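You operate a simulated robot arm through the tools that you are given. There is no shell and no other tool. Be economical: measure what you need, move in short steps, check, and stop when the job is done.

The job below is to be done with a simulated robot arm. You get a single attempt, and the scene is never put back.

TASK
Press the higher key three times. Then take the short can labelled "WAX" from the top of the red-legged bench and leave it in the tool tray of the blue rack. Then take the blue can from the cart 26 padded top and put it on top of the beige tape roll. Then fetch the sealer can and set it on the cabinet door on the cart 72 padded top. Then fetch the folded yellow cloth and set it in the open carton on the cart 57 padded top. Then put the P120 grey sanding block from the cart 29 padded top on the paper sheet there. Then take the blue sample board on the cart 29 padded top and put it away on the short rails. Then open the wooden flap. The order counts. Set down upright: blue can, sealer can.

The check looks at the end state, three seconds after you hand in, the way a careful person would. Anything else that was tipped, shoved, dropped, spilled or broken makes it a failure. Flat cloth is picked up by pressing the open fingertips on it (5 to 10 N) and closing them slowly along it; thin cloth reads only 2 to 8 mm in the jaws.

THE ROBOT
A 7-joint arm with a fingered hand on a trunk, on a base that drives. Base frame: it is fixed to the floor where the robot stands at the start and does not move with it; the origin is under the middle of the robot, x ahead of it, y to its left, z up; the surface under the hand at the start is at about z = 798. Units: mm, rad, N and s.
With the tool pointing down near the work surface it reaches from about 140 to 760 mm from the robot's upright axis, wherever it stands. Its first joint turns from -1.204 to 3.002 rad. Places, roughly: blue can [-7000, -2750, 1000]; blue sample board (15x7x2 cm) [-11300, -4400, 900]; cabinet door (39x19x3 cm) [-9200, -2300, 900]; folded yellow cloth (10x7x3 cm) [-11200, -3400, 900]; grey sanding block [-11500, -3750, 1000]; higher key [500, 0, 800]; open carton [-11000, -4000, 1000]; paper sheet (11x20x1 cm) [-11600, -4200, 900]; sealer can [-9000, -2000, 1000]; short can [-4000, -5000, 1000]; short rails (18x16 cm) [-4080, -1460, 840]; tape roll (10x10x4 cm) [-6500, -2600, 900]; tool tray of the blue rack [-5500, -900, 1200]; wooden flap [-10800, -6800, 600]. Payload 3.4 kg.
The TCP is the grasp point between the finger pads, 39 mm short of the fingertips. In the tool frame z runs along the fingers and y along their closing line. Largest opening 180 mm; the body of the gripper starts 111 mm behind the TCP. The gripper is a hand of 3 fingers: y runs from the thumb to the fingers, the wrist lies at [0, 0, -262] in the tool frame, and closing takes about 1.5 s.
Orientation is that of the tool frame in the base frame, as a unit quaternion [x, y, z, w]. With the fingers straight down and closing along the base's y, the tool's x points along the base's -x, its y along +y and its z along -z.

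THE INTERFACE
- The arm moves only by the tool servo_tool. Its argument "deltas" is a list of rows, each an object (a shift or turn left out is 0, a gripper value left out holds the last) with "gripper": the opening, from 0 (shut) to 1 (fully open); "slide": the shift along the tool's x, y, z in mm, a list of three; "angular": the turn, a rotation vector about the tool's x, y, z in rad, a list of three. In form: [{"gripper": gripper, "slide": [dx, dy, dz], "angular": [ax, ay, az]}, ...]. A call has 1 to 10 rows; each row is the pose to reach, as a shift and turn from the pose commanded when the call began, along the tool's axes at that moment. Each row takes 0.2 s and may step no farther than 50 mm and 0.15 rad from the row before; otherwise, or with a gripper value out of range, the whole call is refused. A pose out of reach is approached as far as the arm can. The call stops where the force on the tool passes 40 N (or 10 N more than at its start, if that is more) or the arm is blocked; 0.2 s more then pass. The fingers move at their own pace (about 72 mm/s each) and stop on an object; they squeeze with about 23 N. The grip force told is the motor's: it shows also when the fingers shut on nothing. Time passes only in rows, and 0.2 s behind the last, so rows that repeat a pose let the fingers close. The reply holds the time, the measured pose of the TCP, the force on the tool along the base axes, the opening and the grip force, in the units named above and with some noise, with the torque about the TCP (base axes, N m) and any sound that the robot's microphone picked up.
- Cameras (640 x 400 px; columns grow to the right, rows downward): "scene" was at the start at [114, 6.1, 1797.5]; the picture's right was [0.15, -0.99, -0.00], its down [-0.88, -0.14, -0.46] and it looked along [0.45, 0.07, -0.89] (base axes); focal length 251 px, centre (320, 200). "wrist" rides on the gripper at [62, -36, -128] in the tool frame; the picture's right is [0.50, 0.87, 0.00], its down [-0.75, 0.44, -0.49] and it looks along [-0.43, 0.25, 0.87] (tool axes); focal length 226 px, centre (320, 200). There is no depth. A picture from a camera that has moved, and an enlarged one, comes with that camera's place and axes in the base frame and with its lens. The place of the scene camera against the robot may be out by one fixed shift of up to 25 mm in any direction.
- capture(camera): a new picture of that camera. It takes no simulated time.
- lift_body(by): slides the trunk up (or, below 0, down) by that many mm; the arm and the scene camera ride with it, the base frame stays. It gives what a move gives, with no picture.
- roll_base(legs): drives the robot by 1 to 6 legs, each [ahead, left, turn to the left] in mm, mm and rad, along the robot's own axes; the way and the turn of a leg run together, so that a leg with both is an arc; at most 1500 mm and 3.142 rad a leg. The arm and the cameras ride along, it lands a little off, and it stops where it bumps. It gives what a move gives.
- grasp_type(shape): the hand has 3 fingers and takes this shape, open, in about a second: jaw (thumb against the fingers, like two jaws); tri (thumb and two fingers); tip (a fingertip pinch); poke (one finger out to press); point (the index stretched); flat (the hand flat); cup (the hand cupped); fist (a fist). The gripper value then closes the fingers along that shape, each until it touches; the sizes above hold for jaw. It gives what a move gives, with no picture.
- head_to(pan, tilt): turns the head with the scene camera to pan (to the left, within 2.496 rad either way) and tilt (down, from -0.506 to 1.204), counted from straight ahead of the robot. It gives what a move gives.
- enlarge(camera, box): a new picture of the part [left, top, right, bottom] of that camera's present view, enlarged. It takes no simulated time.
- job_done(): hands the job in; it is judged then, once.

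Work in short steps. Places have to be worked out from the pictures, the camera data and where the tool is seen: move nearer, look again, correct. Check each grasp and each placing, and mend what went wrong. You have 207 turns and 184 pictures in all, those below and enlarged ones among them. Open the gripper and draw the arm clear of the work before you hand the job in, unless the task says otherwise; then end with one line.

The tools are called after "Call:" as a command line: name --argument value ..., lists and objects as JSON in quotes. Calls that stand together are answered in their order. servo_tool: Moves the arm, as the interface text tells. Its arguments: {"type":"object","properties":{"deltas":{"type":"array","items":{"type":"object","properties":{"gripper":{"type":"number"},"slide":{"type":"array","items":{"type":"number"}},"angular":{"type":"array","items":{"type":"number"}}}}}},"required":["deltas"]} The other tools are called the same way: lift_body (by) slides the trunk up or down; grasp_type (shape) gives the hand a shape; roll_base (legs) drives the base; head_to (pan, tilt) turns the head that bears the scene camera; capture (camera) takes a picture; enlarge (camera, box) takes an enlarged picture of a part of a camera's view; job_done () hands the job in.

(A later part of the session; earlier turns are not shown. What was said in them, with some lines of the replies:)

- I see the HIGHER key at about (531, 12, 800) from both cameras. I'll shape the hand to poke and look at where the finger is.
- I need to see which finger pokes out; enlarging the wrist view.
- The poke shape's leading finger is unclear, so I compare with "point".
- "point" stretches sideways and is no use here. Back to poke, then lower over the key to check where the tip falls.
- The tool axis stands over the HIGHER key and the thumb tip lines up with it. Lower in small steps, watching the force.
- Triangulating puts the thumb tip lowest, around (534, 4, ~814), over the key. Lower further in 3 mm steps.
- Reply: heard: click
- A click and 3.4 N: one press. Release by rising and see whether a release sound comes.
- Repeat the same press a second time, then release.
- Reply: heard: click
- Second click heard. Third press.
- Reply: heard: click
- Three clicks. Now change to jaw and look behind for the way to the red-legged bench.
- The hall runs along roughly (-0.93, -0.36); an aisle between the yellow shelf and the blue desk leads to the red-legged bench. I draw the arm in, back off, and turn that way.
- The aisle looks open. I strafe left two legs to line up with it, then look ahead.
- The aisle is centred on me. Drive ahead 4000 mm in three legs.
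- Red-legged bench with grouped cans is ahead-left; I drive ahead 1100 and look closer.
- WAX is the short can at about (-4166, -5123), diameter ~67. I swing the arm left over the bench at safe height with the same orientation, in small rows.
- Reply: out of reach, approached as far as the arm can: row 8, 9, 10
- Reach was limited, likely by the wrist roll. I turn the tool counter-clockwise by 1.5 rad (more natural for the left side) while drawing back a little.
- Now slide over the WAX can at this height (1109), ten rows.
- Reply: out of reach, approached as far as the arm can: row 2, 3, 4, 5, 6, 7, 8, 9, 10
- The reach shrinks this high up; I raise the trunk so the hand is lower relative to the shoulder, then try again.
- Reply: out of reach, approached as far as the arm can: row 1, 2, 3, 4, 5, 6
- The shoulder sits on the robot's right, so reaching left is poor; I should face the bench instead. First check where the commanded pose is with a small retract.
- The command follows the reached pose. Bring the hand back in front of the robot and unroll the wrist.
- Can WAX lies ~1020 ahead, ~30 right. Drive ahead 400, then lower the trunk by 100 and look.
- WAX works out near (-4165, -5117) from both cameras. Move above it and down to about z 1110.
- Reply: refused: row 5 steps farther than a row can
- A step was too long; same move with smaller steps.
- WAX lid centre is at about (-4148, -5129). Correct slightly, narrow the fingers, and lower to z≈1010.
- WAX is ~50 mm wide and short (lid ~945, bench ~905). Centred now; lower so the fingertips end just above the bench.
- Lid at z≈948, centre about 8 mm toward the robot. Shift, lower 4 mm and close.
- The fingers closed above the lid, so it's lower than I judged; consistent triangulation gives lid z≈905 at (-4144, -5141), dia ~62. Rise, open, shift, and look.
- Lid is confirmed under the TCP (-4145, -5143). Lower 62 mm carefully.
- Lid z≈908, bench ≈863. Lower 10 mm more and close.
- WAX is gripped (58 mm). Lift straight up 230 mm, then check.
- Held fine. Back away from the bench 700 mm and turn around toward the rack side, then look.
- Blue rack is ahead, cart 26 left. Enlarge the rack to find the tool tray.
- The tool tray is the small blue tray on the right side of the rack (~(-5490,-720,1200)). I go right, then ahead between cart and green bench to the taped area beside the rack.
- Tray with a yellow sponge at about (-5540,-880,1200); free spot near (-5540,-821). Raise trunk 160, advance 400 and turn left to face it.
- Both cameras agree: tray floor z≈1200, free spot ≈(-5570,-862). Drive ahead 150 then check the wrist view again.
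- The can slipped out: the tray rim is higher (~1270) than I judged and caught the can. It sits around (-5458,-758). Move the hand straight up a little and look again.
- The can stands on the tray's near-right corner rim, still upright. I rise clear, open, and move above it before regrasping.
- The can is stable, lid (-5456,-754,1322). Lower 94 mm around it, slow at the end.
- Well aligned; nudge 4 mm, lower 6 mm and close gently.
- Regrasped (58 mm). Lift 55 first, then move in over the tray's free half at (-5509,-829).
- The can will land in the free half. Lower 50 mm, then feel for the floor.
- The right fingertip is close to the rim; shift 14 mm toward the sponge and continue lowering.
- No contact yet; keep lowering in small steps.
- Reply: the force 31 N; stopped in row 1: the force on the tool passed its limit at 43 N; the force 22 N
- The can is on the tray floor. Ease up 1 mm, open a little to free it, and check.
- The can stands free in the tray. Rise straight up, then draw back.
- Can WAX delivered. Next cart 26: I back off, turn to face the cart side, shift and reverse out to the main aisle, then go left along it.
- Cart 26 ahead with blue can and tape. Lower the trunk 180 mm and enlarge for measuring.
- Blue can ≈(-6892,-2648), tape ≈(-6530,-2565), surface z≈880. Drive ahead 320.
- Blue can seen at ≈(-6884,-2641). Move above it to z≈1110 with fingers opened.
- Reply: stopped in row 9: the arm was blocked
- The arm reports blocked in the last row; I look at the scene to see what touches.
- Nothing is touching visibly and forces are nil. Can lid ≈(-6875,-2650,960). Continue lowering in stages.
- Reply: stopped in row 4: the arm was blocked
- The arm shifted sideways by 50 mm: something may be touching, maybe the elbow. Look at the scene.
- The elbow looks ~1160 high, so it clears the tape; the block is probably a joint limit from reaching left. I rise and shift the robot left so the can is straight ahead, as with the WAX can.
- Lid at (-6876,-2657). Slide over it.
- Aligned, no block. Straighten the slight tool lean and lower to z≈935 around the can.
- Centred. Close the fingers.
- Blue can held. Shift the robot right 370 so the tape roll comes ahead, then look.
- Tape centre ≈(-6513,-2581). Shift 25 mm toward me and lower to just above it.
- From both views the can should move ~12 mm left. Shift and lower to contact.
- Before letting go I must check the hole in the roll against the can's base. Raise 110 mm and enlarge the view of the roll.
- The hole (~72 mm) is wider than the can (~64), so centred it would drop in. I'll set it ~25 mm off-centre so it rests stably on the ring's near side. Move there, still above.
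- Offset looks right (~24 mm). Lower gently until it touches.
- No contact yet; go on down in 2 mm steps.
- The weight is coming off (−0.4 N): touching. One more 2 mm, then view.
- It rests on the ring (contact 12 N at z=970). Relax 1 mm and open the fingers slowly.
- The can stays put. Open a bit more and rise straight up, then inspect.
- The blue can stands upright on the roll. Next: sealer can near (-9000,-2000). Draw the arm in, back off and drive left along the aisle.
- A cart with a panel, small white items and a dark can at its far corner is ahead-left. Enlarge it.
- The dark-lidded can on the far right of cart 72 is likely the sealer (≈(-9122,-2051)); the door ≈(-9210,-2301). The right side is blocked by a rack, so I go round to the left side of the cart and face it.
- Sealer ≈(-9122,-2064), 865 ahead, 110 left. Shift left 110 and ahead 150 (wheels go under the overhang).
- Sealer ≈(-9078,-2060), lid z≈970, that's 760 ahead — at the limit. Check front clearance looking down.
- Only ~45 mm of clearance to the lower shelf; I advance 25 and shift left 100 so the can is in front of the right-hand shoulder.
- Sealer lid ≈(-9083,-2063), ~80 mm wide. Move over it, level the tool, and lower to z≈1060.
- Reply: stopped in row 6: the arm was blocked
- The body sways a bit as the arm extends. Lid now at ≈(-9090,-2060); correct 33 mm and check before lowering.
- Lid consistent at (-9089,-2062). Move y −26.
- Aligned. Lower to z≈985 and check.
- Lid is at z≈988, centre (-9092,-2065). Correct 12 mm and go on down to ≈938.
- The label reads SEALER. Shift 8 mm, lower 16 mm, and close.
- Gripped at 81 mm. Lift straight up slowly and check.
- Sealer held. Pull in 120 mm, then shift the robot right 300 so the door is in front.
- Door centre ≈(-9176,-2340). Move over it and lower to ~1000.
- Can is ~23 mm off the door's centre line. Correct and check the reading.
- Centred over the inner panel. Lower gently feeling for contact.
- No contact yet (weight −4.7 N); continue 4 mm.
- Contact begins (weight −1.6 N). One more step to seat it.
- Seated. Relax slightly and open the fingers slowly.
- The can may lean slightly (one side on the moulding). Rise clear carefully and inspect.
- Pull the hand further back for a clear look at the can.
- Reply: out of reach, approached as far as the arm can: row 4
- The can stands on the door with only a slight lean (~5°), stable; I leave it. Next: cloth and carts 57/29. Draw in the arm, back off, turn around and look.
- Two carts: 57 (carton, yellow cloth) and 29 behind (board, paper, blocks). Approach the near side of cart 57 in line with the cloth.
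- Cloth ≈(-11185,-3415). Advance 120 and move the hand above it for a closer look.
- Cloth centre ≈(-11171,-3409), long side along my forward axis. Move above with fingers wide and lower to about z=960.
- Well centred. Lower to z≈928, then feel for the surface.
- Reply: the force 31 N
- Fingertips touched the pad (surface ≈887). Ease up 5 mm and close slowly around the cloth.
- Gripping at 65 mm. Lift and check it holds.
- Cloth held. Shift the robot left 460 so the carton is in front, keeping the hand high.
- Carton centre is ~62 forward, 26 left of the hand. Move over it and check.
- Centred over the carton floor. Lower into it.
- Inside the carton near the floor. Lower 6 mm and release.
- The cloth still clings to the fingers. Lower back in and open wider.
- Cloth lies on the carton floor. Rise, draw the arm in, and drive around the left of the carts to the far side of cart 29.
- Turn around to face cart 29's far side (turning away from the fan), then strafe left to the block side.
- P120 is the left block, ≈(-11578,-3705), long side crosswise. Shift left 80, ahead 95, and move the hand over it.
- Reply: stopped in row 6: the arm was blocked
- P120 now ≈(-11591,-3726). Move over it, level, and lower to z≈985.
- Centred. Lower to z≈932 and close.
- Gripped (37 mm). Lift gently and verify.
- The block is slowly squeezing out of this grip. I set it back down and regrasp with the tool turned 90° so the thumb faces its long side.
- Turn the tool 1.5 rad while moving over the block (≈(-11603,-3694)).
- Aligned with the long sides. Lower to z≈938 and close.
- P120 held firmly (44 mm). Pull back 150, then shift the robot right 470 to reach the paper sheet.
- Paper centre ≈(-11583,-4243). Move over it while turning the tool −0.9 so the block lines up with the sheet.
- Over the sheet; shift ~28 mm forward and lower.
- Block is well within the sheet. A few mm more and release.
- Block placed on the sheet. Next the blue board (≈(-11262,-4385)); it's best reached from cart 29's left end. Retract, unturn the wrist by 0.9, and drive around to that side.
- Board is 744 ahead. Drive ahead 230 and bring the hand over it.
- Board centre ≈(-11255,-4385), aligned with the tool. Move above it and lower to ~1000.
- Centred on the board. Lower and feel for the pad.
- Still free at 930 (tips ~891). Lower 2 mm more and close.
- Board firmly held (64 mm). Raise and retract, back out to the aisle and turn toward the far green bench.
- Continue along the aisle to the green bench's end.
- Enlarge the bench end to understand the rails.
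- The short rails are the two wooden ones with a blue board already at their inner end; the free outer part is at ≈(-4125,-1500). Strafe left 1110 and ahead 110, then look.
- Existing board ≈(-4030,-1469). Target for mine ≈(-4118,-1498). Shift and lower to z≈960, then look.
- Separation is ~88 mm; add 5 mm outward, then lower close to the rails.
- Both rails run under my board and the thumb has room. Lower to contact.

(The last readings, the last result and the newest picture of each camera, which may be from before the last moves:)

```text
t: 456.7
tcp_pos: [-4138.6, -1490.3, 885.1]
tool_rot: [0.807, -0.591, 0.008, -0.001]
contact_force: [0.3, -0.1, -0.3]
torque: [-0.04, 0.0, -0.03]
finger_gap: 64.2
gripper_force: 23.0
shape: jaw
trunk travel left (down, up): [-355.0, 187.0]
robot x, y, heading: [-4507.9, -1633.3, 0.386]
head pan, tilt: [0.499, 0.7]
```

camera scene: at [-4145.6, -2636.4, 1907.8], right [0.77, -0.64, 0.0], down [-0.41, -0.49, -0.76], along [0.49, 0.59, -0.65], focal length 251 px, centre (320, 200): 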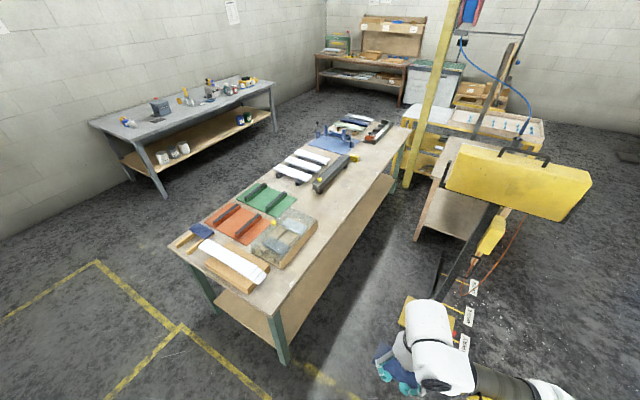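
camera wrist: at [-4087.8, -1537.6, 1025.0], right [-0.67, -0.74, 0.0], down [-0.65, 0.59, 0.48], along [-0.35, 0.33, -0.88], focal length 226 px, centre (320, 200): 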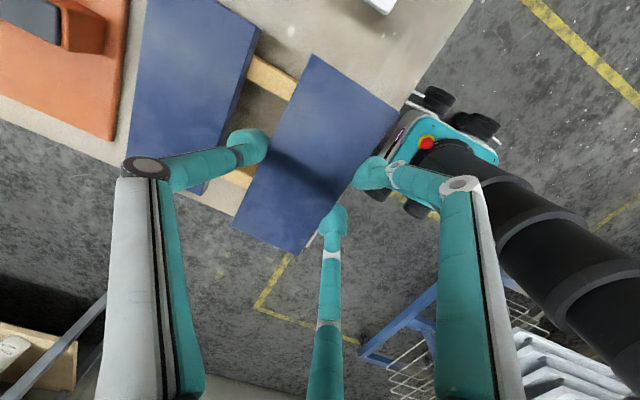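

Call:
servo_tool --deltas '[{"slide": [0, 0, 3]}, {"slide": [0, 0, 6]}]'

```text
t: 457.3
tcp_pos: [-4139.9, -1491.7, 880.5]
tool_rot: [0.807, -0.591, 0.008, 0.0]
contact_force: [0.6, 0.3, -1.3]
torque: [-0.02, 0.01, 0.0]
finger_gap: 64.1
gripper_force: 23.1
shape: jaw
trunk travel left (down, up): [-355.0, 187.0]
robot x, y, heading: [-4506.3, -1629.9, 0.382]
head pan, tilt: [0.499, 0.7]
```

No contact yet; a further 6 mm.

Call:
servo_tool --deltas '[{"slide": [0, 0, 3]}, {"slide": [0, 0, 6]}]'

```text
t: 457.9
tcp_pos: [-4139.8, -1490.2, 873.4]
tool_rot: [0.807, -0.59, 0.008, -0.001]
contact_force: [0.5, -1.3, -1.2]
torque: [-0.03, 0.0, -0.03]
finger_gap: 63.8
gripper_force: 22.7
shape: jaw
trunk travel left (down, up): [-355.0, 187.0]
robot x, y, heading: [-4506.0, -1629.7, 0.386]
head pan, tilt: [0.499, 0.7]
```

Call:
servo_tool --deltas '[{"slide": [0, 0, 3]}, {"slide": [0, 0, 6]}]'

Call:
capture --camera "wrist"

```text
t: 458.5
tcp_pos: [-4139.0, -1491.0, 868.6]
tool_rot: [0.807, -0.59, 0.008, -0.002]
contact_force: [0.0, -0.9, 5.4]
torque: [0.1, -0.23, -0.03]
finger_gap: 64.2
gripper_force: 23.3
shape: jaw
trunk travel left (down, up): [-355.0, 187.0]
robot x, y, heading: [-4506.4, -1634.1, 0.385]
head pan, tilt: [0.499, 0.7]
```

```text
23 pictures are left
camera wrist: at [-4088.0, -1537.7, 997.8], right [-0.68, -0.74, 0.0], down [-0.65, 0.59, 0.48], along [-0.35, 0.33, -0.88], focal length 226 px, centre (320, 200)
```

wrist: 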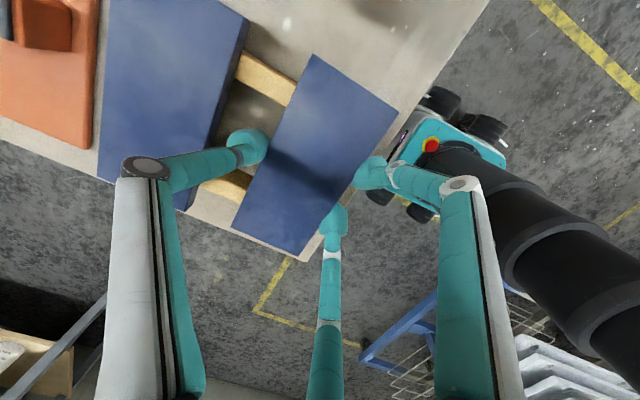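

Board rests on the rails (6 N). Release slightly, then rise.

Call:
servo_tool --deltas '[{"slide": [0, 0, 0], "gripper": 0.4}, {"slide": [0, 0, 0], "gripper": 0.43}, {"slide": [0, 0, -1], "gripper": 0.45}, {"slide": [0, 0, -15]}, {"slide": [0, 0, -45]}, {"slide": [0, 0, -85]}, {"slide": [0, 0, -130]}]'

Call:
capture --camera "wrist"

```text
t: 460.1
tcp_pos: [-4142.8, -1489.4, 998.2]
tool_rot: [0.807, -0.59, 0.008, -0.001]
contact_force: [-0.8, -0.7, -0.5]
torque: [-0.03, -0.02, 0.03]
finger_gap: 64.8
gripper_force: 23.0
shape: jaw
trunk travel left (down, up): [-355.0, 187.0]
robot x, y, heading: [-4504.0, -1633.5, 0.387]
head pan, tilt: [0.499, 0.7]
```

```text
22 pictures are left
camera wrist: at [-4090.9, -1535.4, 1127.7], right [-0.67, -0.74, 0.0], down [-0.65, 0.59, 0.48], along [-0.35, 0.32, -0.88], focal length 226 px, centre (320, 200)
```

wrist: 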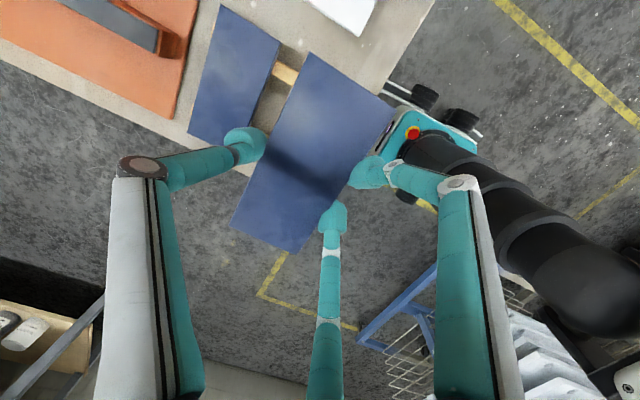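

The fingers were still squeezing (need a wider value). Lower back to the same spot and open more.

Call:
servo_tool --deltas '[{"slide": [2, 0, 45]}, {"slide": [2, 0, 85]}, {"slide": [2, 0, 112]}, {"slide": [2, 0, 126]}, {"slide": [2, 0, 130]}]'

Call:
servo_tool --deltas '[{"slide": [0, 0, 0], "gripper": 0.55}, {"slide": [0, 0, 0], "gripper": 0.58}, {"slide": [0, 0, 0], "gripper": 0.6}, {"slide": [0, 0, 0], "gripper": 0.62}]'

Call:
capture --camera "wrist"

```text
t: 461.3
tcp_pos: [-4138.4, -1493.0, 869.4]
tool_rot: [0.806, -0.591, 0.008, -0.002]
contact_force: [0.2, -0.6, 6.4]
torque: [0.04, -0.23, 0.02]
finger_gap: 64.7
gripper_force: 23.6
shape: jaw
trunk travel left (down, up): [-355.0, 187.0]
robot x, y, heading: [-4508.4, -1632.1, 0.389]
head pan, tilt: [0.499, 0.7]
```

```text
t: 462.3
tcp_pos: [-4137.7, -1494.9, 867.5]
tool_rot: [0.807, -0.591, 0.007, -0.001]
contact_force: [4.5, -4.8, 8.5]
torque: [0.14, 0.14, 0.0]
finger_gap: 103.7
gripper_force: 0.1
shape: jaw
trunk travel left (down, up): [-355.0, 187.0]
robot x, y, heading: [-4506.4, -1634.4, 0.386]
head pan, tilt: [0.499, 0.7]
```

```text
21 pictures are left
camera wrist: at [-4086.0, -1542.0, 996.9], right [-0.68, -0.74, 0.0], down [-0.65, 0.59, 0.48], along [-0.35, 0.33, -0.88], focal length 226 px, centre (320, 200)
```

wrist: 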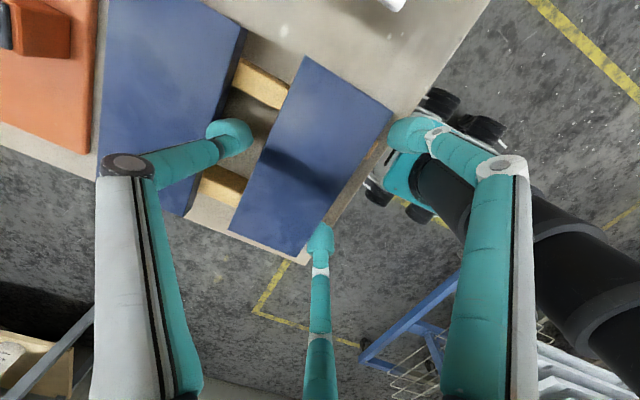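

Released with the board on the rails. Rise straight up and check.

Call:
servo_tool --deltas '[{"slide": [0, 2, -8]}, {"slide": [0, 2, -30]}, {"slide": [0, 2, -70]}, {"slide": [0, 2, -115]}, {"slide": [0, 2, -160]}, {"slide": [0, 2, -200]}]'

Call:
capture --camera "wrist"

```text
t: 463.7
tcp_pos: [-4143.0, -1491.7, 1067.2]
tool_rot: [0.807, -0.59, 0.008, 0.0]
contact_force: [-0.3, 0.0, 0.3]
torque: [-0.02, 0.0, 0.02]
finger_gap: 111.2
gripper_force: 0.2
shape: jaw
trunk travel left (down, up): [-355.0, 187.0]
robot x, y, heading: [-4504.0, -1632.5, 0.385]
head pan, tilt: [0.499, 0.7]
```

```text
20 pictures are left
camera wrist: at [-4092.0, -1537.9, 1196.5], right [-0.67, -0.74, 0.0], down [-0.65, 0.59, 0.48], along [-0.35, 0.32, -0.88], focal length 226 px, centre (320, 200)
```

wrist: 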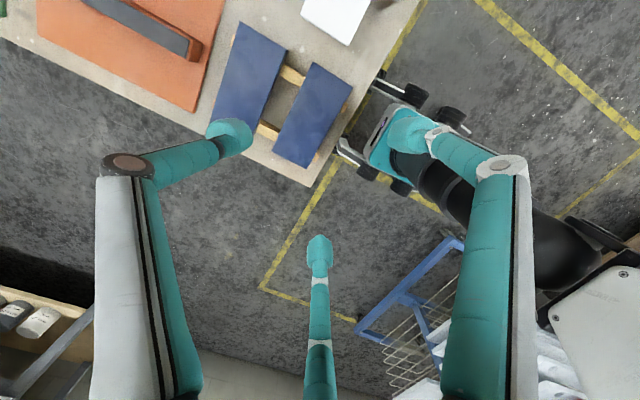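

Board is stored on the rails. Last: the wooden flap near (-10800,-6800). Drive back to the aisle, turn around and go down the hall.

Call:
roll_base --legs '[[-80, 0, 0], [0, -1150, 0], [0, 0, 1.57], [0, 0, 1.57], [1400, 0, 0], [1400, 0, 0]]'

Call:
roll_base --legs '[[1400, 0, 0], [1400, 0, 0], [700, 0, 0]]'

Call:
head_to --pan 0.5 --tilt 0.4

Call:
capture --camera "scene"

```text
t: 491.0
tcp_pos: [-7097.8, -3930.5, 1066.5]
tool_rot: [0.59, 0.807, -0.001, -0.008]
contact_force: [0.6, -0.1, 1.1]
torque: [0.02, -0.01, 0.0]
finger_gap: 111.1
gripper_force: 0.0
shape: jaw
trunk travel left (down, up): [-355.0, 187.0]
robot x, y, heading: [-6733.6, -3791.7, -2.754]
head pan, tilt: [0.499, 0.7]
```

```text
t: 508.0
tcp_pos: [-10321.4, -5279.8, 1067.0]
tool_rot: [0.583, 0.812, -0.002, -0.009]
contact_force: [-0.2, 0.1, -0.3]
torque: [0.02, 0.0, -0.03]
finger_gap: 111.2
gripper_force: 0.1
shape: jaw
trunk travel left (down, up): [-355.0, 187.0]
robot x, y, heading: [-9965.8, -5130.0, -2.739]
head pan, tilt: [0.499, 0.7]
```

```text
t: 508.8
tcp_pos: [-10318.4, -5281.0, 1067.6]
tool_rot: [0.584, 0.812, -0.001, -0.011]
contact_force: [0.5, -0.2, -0.2]
torque: [-0.06, -0.02, -0.01]
finger_gap: 111.4
gripper_force: 0.0
shape: jaw
trunk travel left (down, up): [-355.0, 187.0]
robot x, y, heading: [-9963.8, -5132.2, -2.742]
head pan, tilt: [0.499, 0.4]
```

```text
19 pictures are left
camera scene: at [-10037.4, -5198.8, 1934.6], right [-0.78, 0.62, 0.0], down [0.25, 0.3, -0.92], along [-0.57, -0.72, -0.39], focal length 251 px, centre (320, 200)
```

scene: 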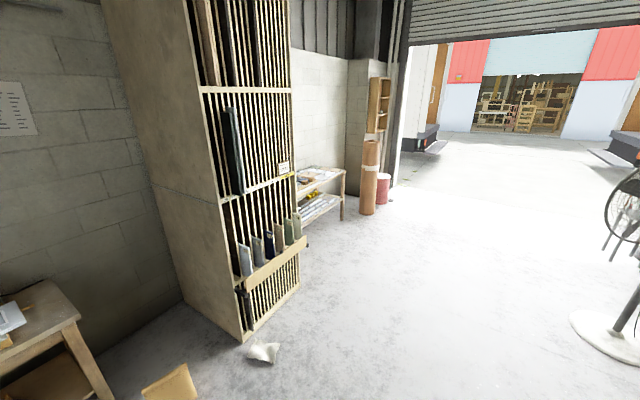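

The flap is the wooden strip on the slatted rack at about (272,268). Enlarge.

Call:
enlarge --camera "scene" --box '[210, 190, 330, 350]'

```text
2.50 times, centred on (270, 270) of scene
camera zoom: at [-10037.4, -5198.8, 1934.6], right [-0.78, 0.62, 0.0], down [0.25, 0.3, -0.92], along [-0.57, -0.72, -0.39], focal length 628 px, centre (445, 25)
```

zoom: 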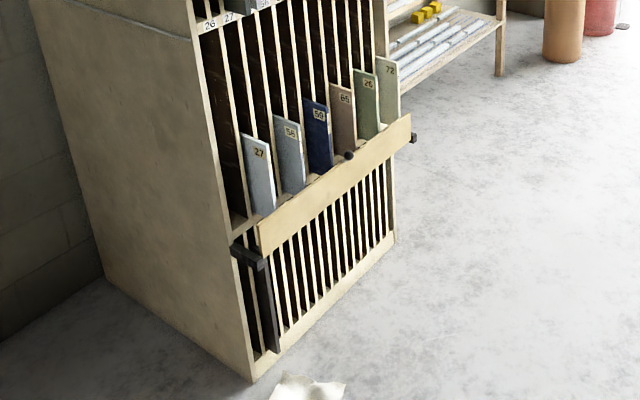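

The flap has a dark knob at its upper middle and hinges at its lower edge. Drive over in front of it, turn to face it, lower the trunk, and look closely.

Call:
roll_base --legs '[[1500, 0, 0], [0, 0, 1.55], [400, 0, 0]]'

Call:
lift_body --by -200

Call:
head_to --pan 0.0 --tilt 0.8

Call:
capture --camera "scene"

```text
t: 522.1
tcp_pos: [-11059.4, -6438.5, 1066.6]
tool_rot: [-0.148, 0.989, -0.008, -0.007]
contact_force: [-0.6, -0.7, 0.2]
torque: [0.02, 0.01, -0.03]
finger_gap: 111.6
gripper_force: 0.1
shape: jaw
trunk travel left (down, up): [-355.0, 187.0]
robot x, y, heading: [-11200.5, -6076.9, -1.199]
head pan, tilt: [0.499, 0.4]
```

```text
t: 524.3
tcp_pos: [-11059.8, -6435.1, 871.2]
tool_rot: [-0.15, 0.989, -0.01, -0.007]
contact_force: [0.3, 0.1, -0.3]
torque: [-0.01, 0.0, -0.02]
finger_gap: 111.1
gripper_force: 0.0
shape: jaw
trunk travel left (down, up): [-155.0, 387.0]
robot x, y, heading: [-11205.8, -6079.0, -1.193]
head pan, tilt: [0.499, 0.4]
```

```text
t: 525.2
tcp_pos: [-11059.9, -6435.2, 869.4]
tool_rot: [-0.148, 0.989, -0.009, -0.008]
contact_force: [-0.2, -0.6, -0.4]
torque: [0.02, -0.03, -0.01]
finger_gap: 111.1
gripper_force: 0.1
shape: jaw
trunk travel left (down, up): [-155.0, 387.0]
robot x, y, heading: [-11200.6, -6081.6, -1.192]
head pan, tilt: [0.0, 0.799]
```

```text
17 pictures are left
camera scene: at [-11108.6, -6350.1, 1685.5], right [-0.93, -0.37, 0.0], down [-0.26, 0.67, -0.69], along [0.26, -0.64, -0.72], focal length 251 px, centre (320, 200)
```

scene: 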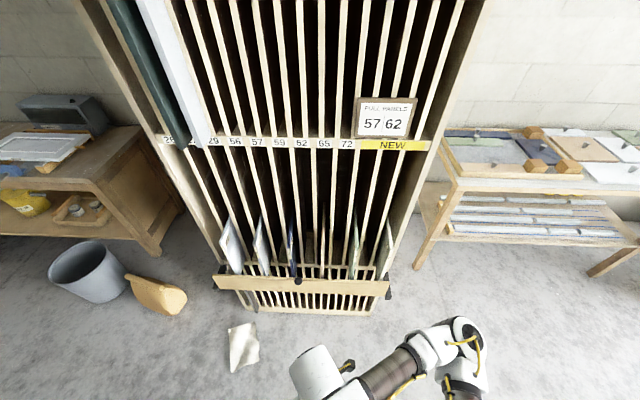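

Enlarge the flap area.

Call:
enlarge --camera "scene" --box '[200, 205, 410, 325]'

```text
3.05 times, centred on (305, 265) of scene
camera zoom: at [-11108.6, -6350.1, 1685.5], right [-0.93, -0.37, 0.0], down [-0.26, 0.67, -0.69], along [0.26, -0.64, -0.72], focal length 766 px, centre (366, 2)
```

zoom: 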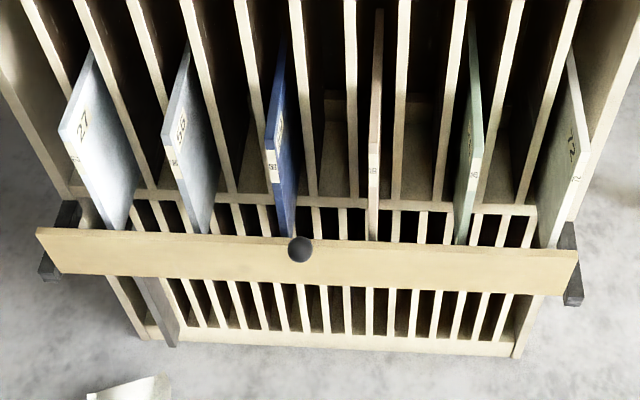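

Knob triangulates to ≈(-10851,-6744,742); the flap is ~100 mm high, with free space behind its top edge between the samples. I'll tilt the hand inward and pinch the top edge right of the knob. Move closer and tilt 0.5 rad.

Call:
roll_base --legs '[[150, 30, 0]]'

Call:
servo_tool --deltas '[{"angular": [0.12, 0, 0], "gripper": 0.45}, {"angular": [0.24, 0, 0]}, {"angular": [0.36, 0, 0]}, {"angular": [0.48, 0, 0]}, {"angular": [0.55, 0, 0]}]'

Call:
capture --camera "wrist"

```text
t: 526.6
tcp_pos: [-10978.7, -6562.5, 868.9]
tool_rot: [-0.148, 0.989, -0.008, -0.008]
contact_force: [0.5, -0.7, 0.1]
torque: [0.03, 0.02, -0.04]
finger_gap: 111.4
gripper_force: 0.0
shape: jaw
trunk travel left (down, up): [-155.0, 387.0]
robot x, y, heading: [-11117.7, -6205.1, -1.198]
head pan, tilt: [0.0, 0.799]
```

```text
t: 527.8
tcp_pos: [-10897.3, -6577.9, 898.8]
tool_rot: [-0.142, 0.959, -0.246, 0.022]
contact_force: [-0.2, -0.1, 0.4]
torque: [-0.01, -0.01, -0.02]
finger_gap: 81.3
gripper_force: 0.1
shape: jaw
out of reach, approached as far as the arm can: row 1, 2, 3, 4, 5
trunk travel left (down, up): [-155.0, 387.0]
robot x, y, heading: [-11119.1, -6204.0, -1.2]
head pan, tilt: [0.0, 0.799]
```

```text
15 pictures are left
camera wrist: at [-10962.6, -6565.3, 1029.5], right [-0.71, 0.58, -0.4], down [0.55, 0.81, 0.2], along [0.44, -0.08, -0.89], focal length 226 px, centre (320, 200)
```

wrist: 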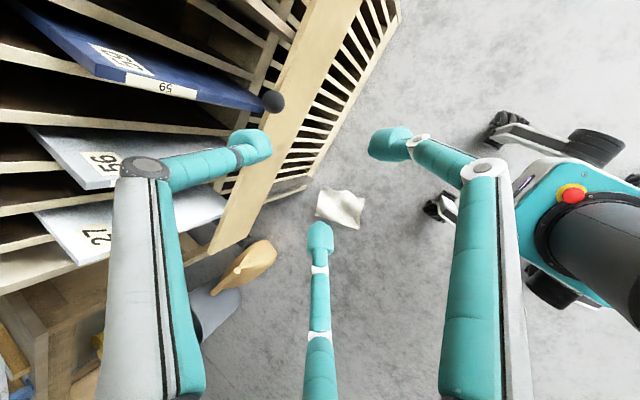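

Knob position confirmed (-10852,-6745,742). Move toward a point just above the flap's top edge, right of the knob.

Call:
servo_tool --deltas '[{"slide": [10, -20, 30]}, {"slide": [20, -40, 60]}, {"slide": [30, -60, 90]}, {"slide": [40, -80, 120]}, {"slide": [49, -101, 140]}]'

Call:
capture --camera "wrist"

```text
t: 529.0
tcp_pos: [-10911.3, -6745.5, 823.5]
tool_rot: [-0.141, 0.959, -0.244, 0.026]
contact_force: [0.6, -0.5, 0.3]
torque: [0.0, -0.02, 0.01]
finger_gap: 81.1
gripper_force: 0.0
shape: jaw
trunk travel left (down, up): [-155.0, 387.0]
robot x, y, heading: [-11118.5, -6208.7, -1.192]
head pan, tilt: [0.0, 0.799]
```

```text
14 pictures are left
camera wrist: at [-10977.8, -6733.7, 955.1], right [-0.7, 0.59, -0.4], down [0.55, 0.81, 0.21], along [0.45, -0.07, -0.89], focal length 226 px, centre (320, 200)
```

wrist: 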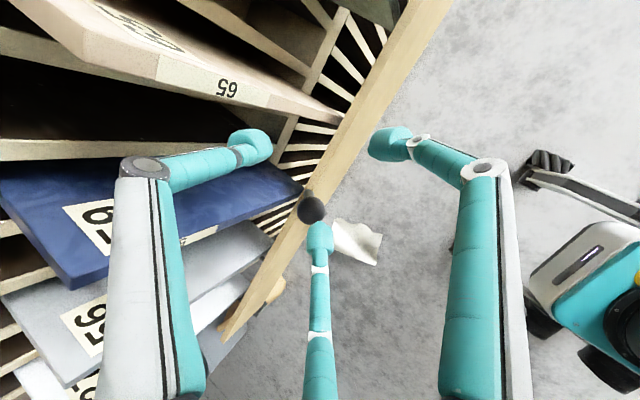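

Shift a bit away from the knob and outward, narrow the fingers, and advance 45 mm along the tool.

Call:
servo_tool --deltas '[{"slide": [5, 10, 0], "gripper": 0.34}, {"slide": [10, 20, 0]}, {"slide": [10, 20, 0]}, {"slide": [10, 20, 20]}, {"slide": [10, 20, 40]}]'

Call:
capture --camera "wrist"

```text
t: 530.2
tcp_pos: [-10917.6, -6748.0, 779.3]
tool_rot: [-0.143, 0.959, -0.244, 0.025]
contact_force: [0.5, -0.1, 0.1]
torque: [0.04, -0.01, -0.01]
finger_gap: 61.5
gripper_force: 0.1
shape: jaw
trunk travel left (down, up): [-155.0, 387.0]
robot x, y, heading: [-11120.6, -6203.2, -1.196]
head pan, tilt: [0.0, 0.799]
```

```text
13 pictures are left
camera wrist: at [-10982.9, -6736.2, 909.8], right [-0.71, 0.58, -0.4], down [0.55, 0.81, 0.21], along [0.45, -0.07, -0.89], focal length 226 px, centre (320, 200)
```

wrist: 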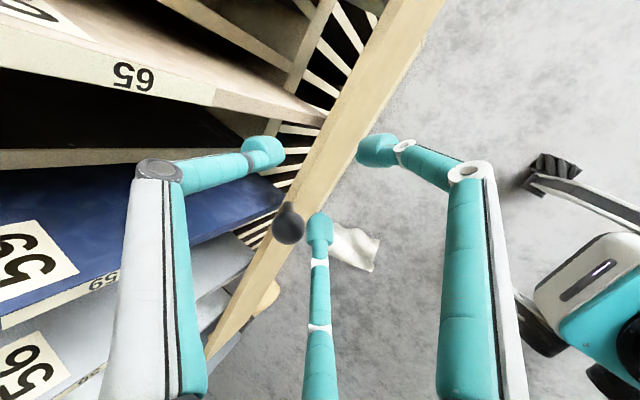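

The flap's edge now lies between thumb and fingers. Small shift, advance 30 mm more, watching force.

Call:
servo_tool --deltas '[{"slide": [5, 7, 0]}, {"slide": [5, 7, 12]}, {"slide": [5, 7, 22]}, {"slide": [5, 7, 32]}]'

Call:
capture --camera "wrist"

```text
t: 531.2
tcp_pos: [-10921.2, -6757.3, 748.3]
tool_rot: [-0.143, 0.959, -0.243, 0.026]
contact_force: [-0.5, 0.3, -0.6]
torque: [-0.01, 0.01, -0.01]
finger_gap: 61.5
gripper_force: 0.1
shape: jaw
trunk travel left (down, up): [-155.0, 387.0]
robot x, y, heading: [-11116.6, -6208.2, -1.2]
head pan, tilt: [0.0, 0.799]
```

```text
12 pictures are left
camera wrist: at [-10986.7, -6746.6, 878.7], right [-0.71, 0.59, -0.4], down [0.55, 0.81, 0.21], along [0.45, -0.07, -0.89], focal length 226 px, centre (320, 200)
```

wrist: 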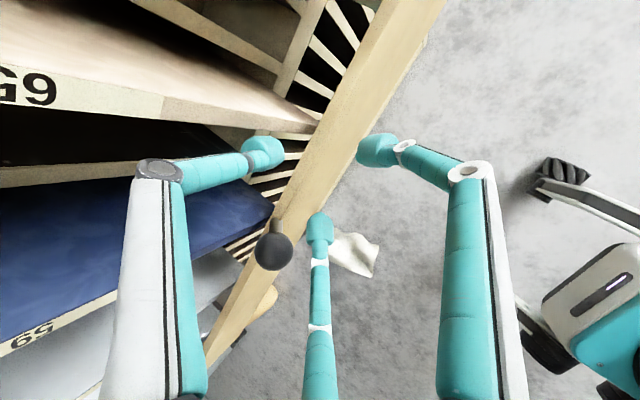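

Flap is between the fingers. Close to pinch it.

Call:
servo_tool --deltas '[{"slide": [0, 0, 5], "gripper": 0.25}, {"slide": [0, 0, 5], "gripper": 0.18}, {"slide": [0, 0, 5], "gripper": 0.1}, {"slide": [0, 0, 5], "gripper": 0.0}, {"slide": [0, 0, 5]}, {"slide": [0, 0, 5]}]'

Call:
capture --camera "wrist"

```text
t: 532.6
tcp_pos: [-10920.4, -6760.7, 742.7]
tool_rot: [-0.143, 0.959, -0.245, 0.026]
contact_force: [0.0, -0.5, -0.1]
torque: [0.0, 0.02, -0.01]
finger_gap: 0.0
gripper_force: 23.2
shape: jaw
trunk travel left (down, up): [-155.0, 387.0]
robot x, y, heading: [-11118.8, -6207.0, -1.193]
head pan, tilt: [0.0, 0.799]
```

```text
11 pictures are left
camera wrist: at [-10985.8, -6748.5, 874.6], right [-0.71, 0.58, -0.4], down [0.55, 0.81, 0.21], along [0.45, -0.07, -0.89], focal length 226 px, centre (320, 200)
```

wrist: 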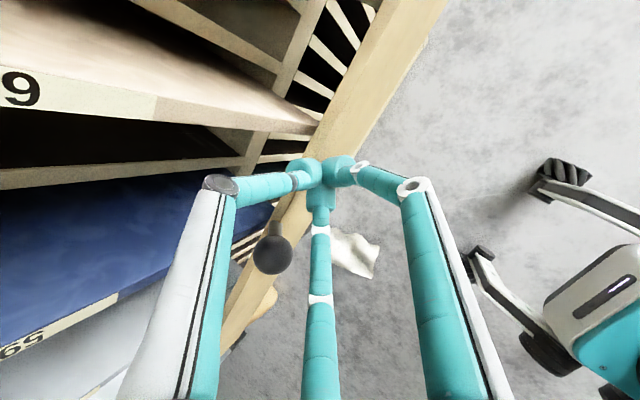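

The top edge is lower (z≈705), ~43 mm further along the tool. Open slightly, advance 36 mm and look.

Call:
servo_tool --deltas '[{"slide": [0, 0, -5], "gripper": 0.3}, {"slide": [0, 4, -5]}, {"slide": [0, 7, 0]}, {"slide": [0, 7, 12]}, {"slide": [0, 7, 24]}, {"slide": [0, 7, 34]}]'

Call:
capture --camera "wrist"

```text
t: 534.0
tcp_pos: [-10919.7, -6770.7, 709.5]
tool_rot: [-0.142, 0.959, -0.244, 0.026]
contact_force: [-0.7, 0.2, -0.2]
torque: [-0.02, -0.01, 0.01]
finger_gap: 53.4
gripper_force: 0.0
shape: jaw
trunk travel left (down, up): [-155.0, 387.0]
robot x, y, heading: [-11116.6, -6206.9, -1.195]
head pan, tilt: [0.0, 0.799]
```

```text
10 pictures are left
camera wrist: at [-10984.3, -6758.7, 841.2], right [-0.71, 0.58, -0.4], down [0.55, 0.81, 0.21], along [0.45, -0.07, -0.89], focal length 226 px, centre (320, 200)
```

wrist: 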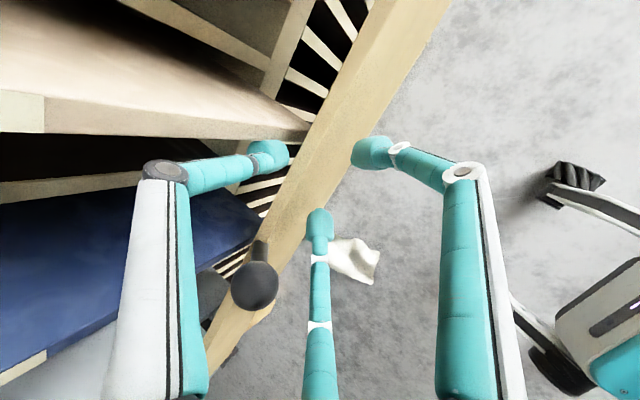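

Close again to pinch.

Call:
servo_tool --deltas '[{"slide": [0, 0, 5], "gripper": 0.22}, {"slide": [0, 0, 6], "gripper": 0.15}, {"slide": [0, 0, 6], "gripper": 0.08}, {"slide": [0, 0, 6], "gripper": 0.0}, {"slide": [0, 0, 6]}, {"slide": [0, 0, 6]}]'

```text
t: 535.4
tcp_pos: [-10917.6, -6772.0, 704.6]
tool_rot: [-0.143, 0.959, -0.244, 0.024]
contact_force: [-1.2, 1.4, -1.1]
torque: [0.52, 0.19, -0.04]
finger_gap: 11.4
gripper_force: 22.6
shape: jaw
trunk travel left (down, up): [-155.0, 387.0]
robot x, y, heading: [-11121.3, -6205.9, -1.195]
head pan, tilt: [0.0, 0.799]
```

Pinched (11 mm). Pull outward along an arc about the lower hinge, tilting with it, and watch the force.

Call:
servo_tool --deltas '[{"slide": [0, 12, -5], "angular": [0.1, 0, 0]}, {"slide": [0, 24, -8], "angular": [0.2, 0, 0]}, {"slide": [0, 37, -10], "angular": [0.3, 0, 0]}]'

Call:
capture --camera "wrist"

```text
t: 536.2
tcp_pos: [-10929.1, -6736.4, 693.3]
tool_rot: [-0.138, 0.912, -0.383, 0.045]
contact_force: [-3.4, 1.1, -15.2]
torque: [0.93, 0.39, -0.21]
finger_gap: 9.0
gripper_force: 23.2
shape: jaw
trunk travel left (down, up): [-155.0, 387.0]
robot x, y, heading: [-11118.5, -6208.2, -1.197]
head pan, tilt: [0.0, 0.799]
```

```text
9 pictures are left
camera wrist: at [-11005.7, -6690.4, 810.9], right [-0.67, 0.44, -0.6], down [0.54, 0.84, 0.02], along [0.52, -0.31, -0.8], focal length 226 px, centre (320, 200)
```

wrist: 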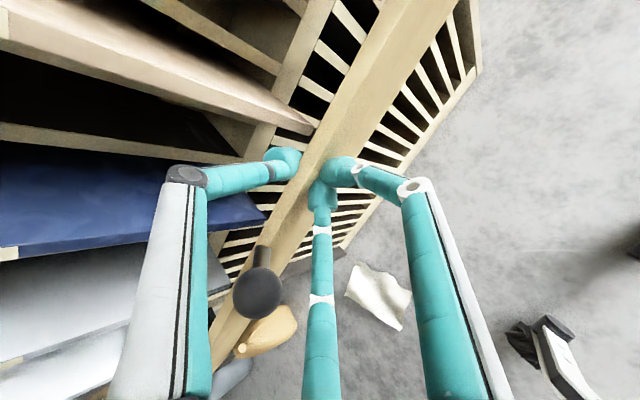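

The flap is swinging out (knob moved ~40 mm out). Continue the arc.

Call:
servo_tool --deltas '[{"slide": [0, 13, -3], "angular": [0.1, 0, 0]}, {"slide": [0, 27, -6], "angular": [0.2, 0, 0]}, {"slide": [0, 40, -5], "angular": [0.3, 0, 0]}, {"slide": [0, 53, -3], "angular": [0.4, 0, 0]}]'

Call:
capture --camera "wrist"

```text
t: 537.2
tcp_pos: [-10942.8, -6698.7, 660.4]
tool_rot: [-0.126, 0.817, -0.558, 0.071]
contact_force: [-12.9, 5.4, -4.2]
torque: [0.88, 0.25, -0.44]
finger_gap: 10.3
gripper_force: 23.0
shape: jaw
trunk travel left (down, up): [-155.0, 387.0]
robot x, y, heading: [-11120.0, -6206.0, -1.195]
head pan, tilt: [0.0, 0.799]
```

```text
8 pictures are left
camera wrist: at [-11030.2, -6614.1, 742.1], right [-0.59, 0.16, -0.79], down [0.54, 0.8, -0.24], along [0.6, -0.57, -0.56], focal length 226 px, centre (320, 200)
```

wrist: 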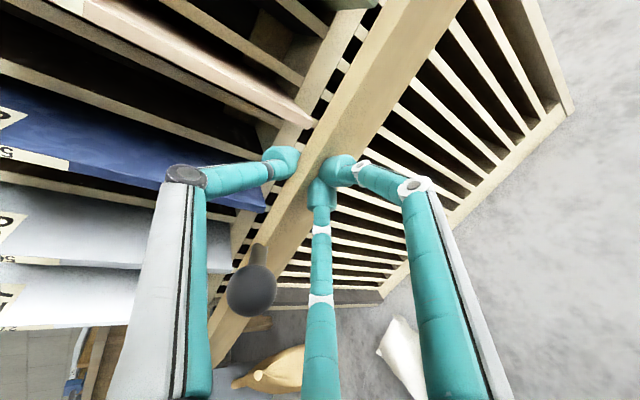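

Flap is now about 60° out. Bring it further down.

Call:
servo_tool --deltas '[{"slide": [0, 12, 1], "angular": [0.1, 0, 0]}, {"slide": [0, 24, 2], "angular": [0.2, 0, 0]}, {"slide": [0, 36, 4], "angular": [0.3, 0, 0]}]'

Call:
capture --camera "wrist"

```text
t: 538.0
tcp_pos: [-10945.0, -6689.9, 627.2]
tool_rot: [-0.112, 0.722, -0.676, 0.092]
contact_force: [-22.0, 23.1, 11.2]
torque: [0.22, -0.39, -0.46]
finger_gap: 17.7
gripper_force: 23.1
shape: jaw
trunk travel left (down, up): [-155.0, 387.0]
robot x, y, heading: [-11120.6, -6205.8, -1.195]
head pan, tilt: [0.0, 0.799]
```

```text
7 pictures are left
camera wrist: at [-11039.4, -6585.9, 674.2], right [-0.51, -0.09, -0.85], down [0.56, 0.71, -0.41], along [0.65, -0.69, -0.32], focal length 226 px, centre (320, 200)
```

wrist: 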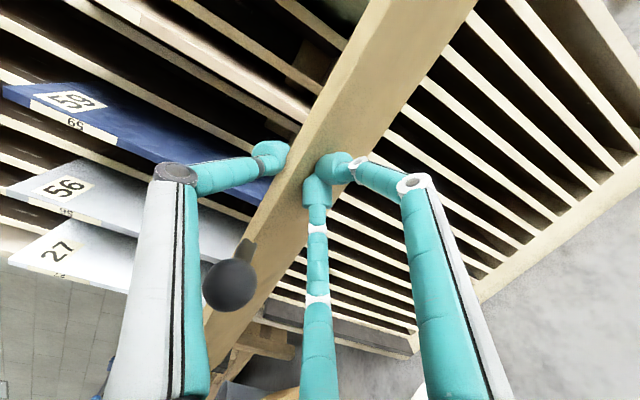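

Force builds up; release the edge, back the hand out, and see where the flap rests.

Call:
servo_tool --deltas '[{"slide": [0, 0, 0], "gripper": 0.25}, {"slide": [0, 0, 0], "gripper": 0.35}, {"slide": [0, 0, -5], "gripper": 0.4}, {"slide": [0, 0, -35]}, {"slide": [0, -10, -75]}, {"slide": [0, -40, -110]}]'

Call:
enlarge --camera "scene" --box '[160, 220, 480, 400]'

```text
t: 539.4
tcp_pos: [-10973.8, -6587.0, 674.0]
tool_rot: [-0.113, 0.725, -0.674, 0.089]
contact_force: [0.0, -0.4, -0.1]
torque: [0.0, 0.0, -0.04]
finger_gap: 72.0
gripper_force: 0.1
shape: jaw
trunk travel left (down, up): [-155.0, 387.0]
robot x, y, heading: [-11120.0, -6206.8, -1.192]
head pan, tilt: [0.0, 0.799]
```

```text
2.00 times, centred on (320, 310) of scene
camera zoom: at [-11027.0, -6473.2, 1686.2], right [-0.93, -0.37, 0.0], down [-0.26, 0.67, -0.7], along [0.26, -0.65, -0.72], focal length 502 px, centre (320, -20)
```

zoom: 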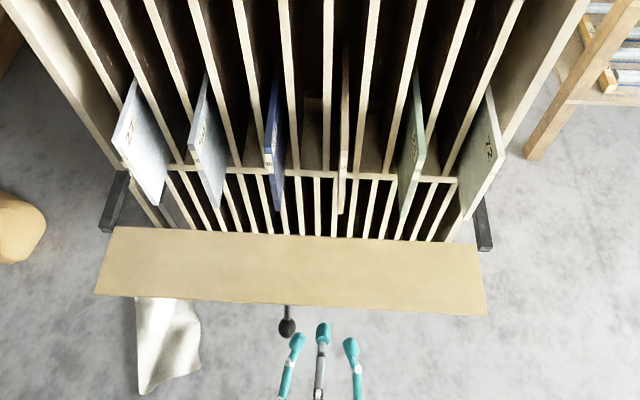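

The flap now hangs fully open (knob position fits ~90°, at rest). Back the robot away and open the hand.

Call:
roll_base --legs '[[-400, 0, 0]]'

Call:
servo_tool --deltas '[{"slide": [0, -20, 0], "gripper": 1.0}, {"slide": [0, -50, 0]}, {"slide": [0, -80, 0]}, {"slide": [0, -80, 0]}]'

Call:
enlarge --camera "scene" --box '[160, 150, 440, 330]'

```text
t: 541.9
tcp_pos: [-11122.9, -6216.3, 673.1]
tool_rot: [-0.11, 0.725, -0.674, 0.086]
contact_force: [-0.9, 0.4, -0.2]
torque: [-0.01, 0.02, 0.03]
finger_gap: 71.9
gripper_force: 0.0
shape: jaw
trunk travel left (down, up): [-155.0, 387.0]
robot x, y, heading: [-11270.0, -5832.6, -1.2]
head pan, tilt: [0.0, 0.799]
```

```text
t: 542.9
tcp_pos: [-11119.3, -6220.3, 753.6]
tool_rot: [-0.111, 0.724, -0.675, 0.086]
contact_force: [0.4, 0.0, 0.4]
torque: [0.0, 0.0, 0.02]
finger_gap: 179.9
gripper_force: 0.1
shape: jaw
trunk travel left (down, up): [-155.0, 387.0]
robot x, y, heading: [-11267.2, -5831.5, -1.199]
head pan, tilt: [0.0, 0.799]
```

```text
2.22 times, centred on (300, 240) of scene
camera zoom: at [-11175.1, -6100.8, 1686.0], right [-0.93, -0.36, 0.0], down [-0.26, 0.67, -0.7], along [0.25, -0.65, -0.72], focal length 558 px, centre (364, 111)
```

zoom: 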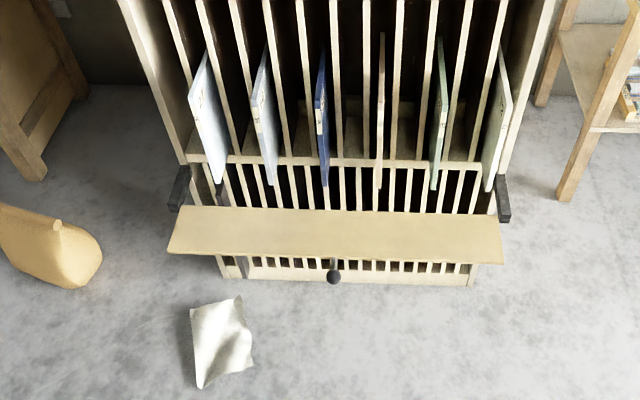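

The flap stays open and level, the samples behind it are undisturbed, and the arm is clear with the hand open, so I hand in.

Call:
job_done

```text
The job is handed in.
```

I did all eight steps in order and handed the job in; the one weak point is the sealer can, which stands on the cabinet door with a lean I judge at about 5–9°.
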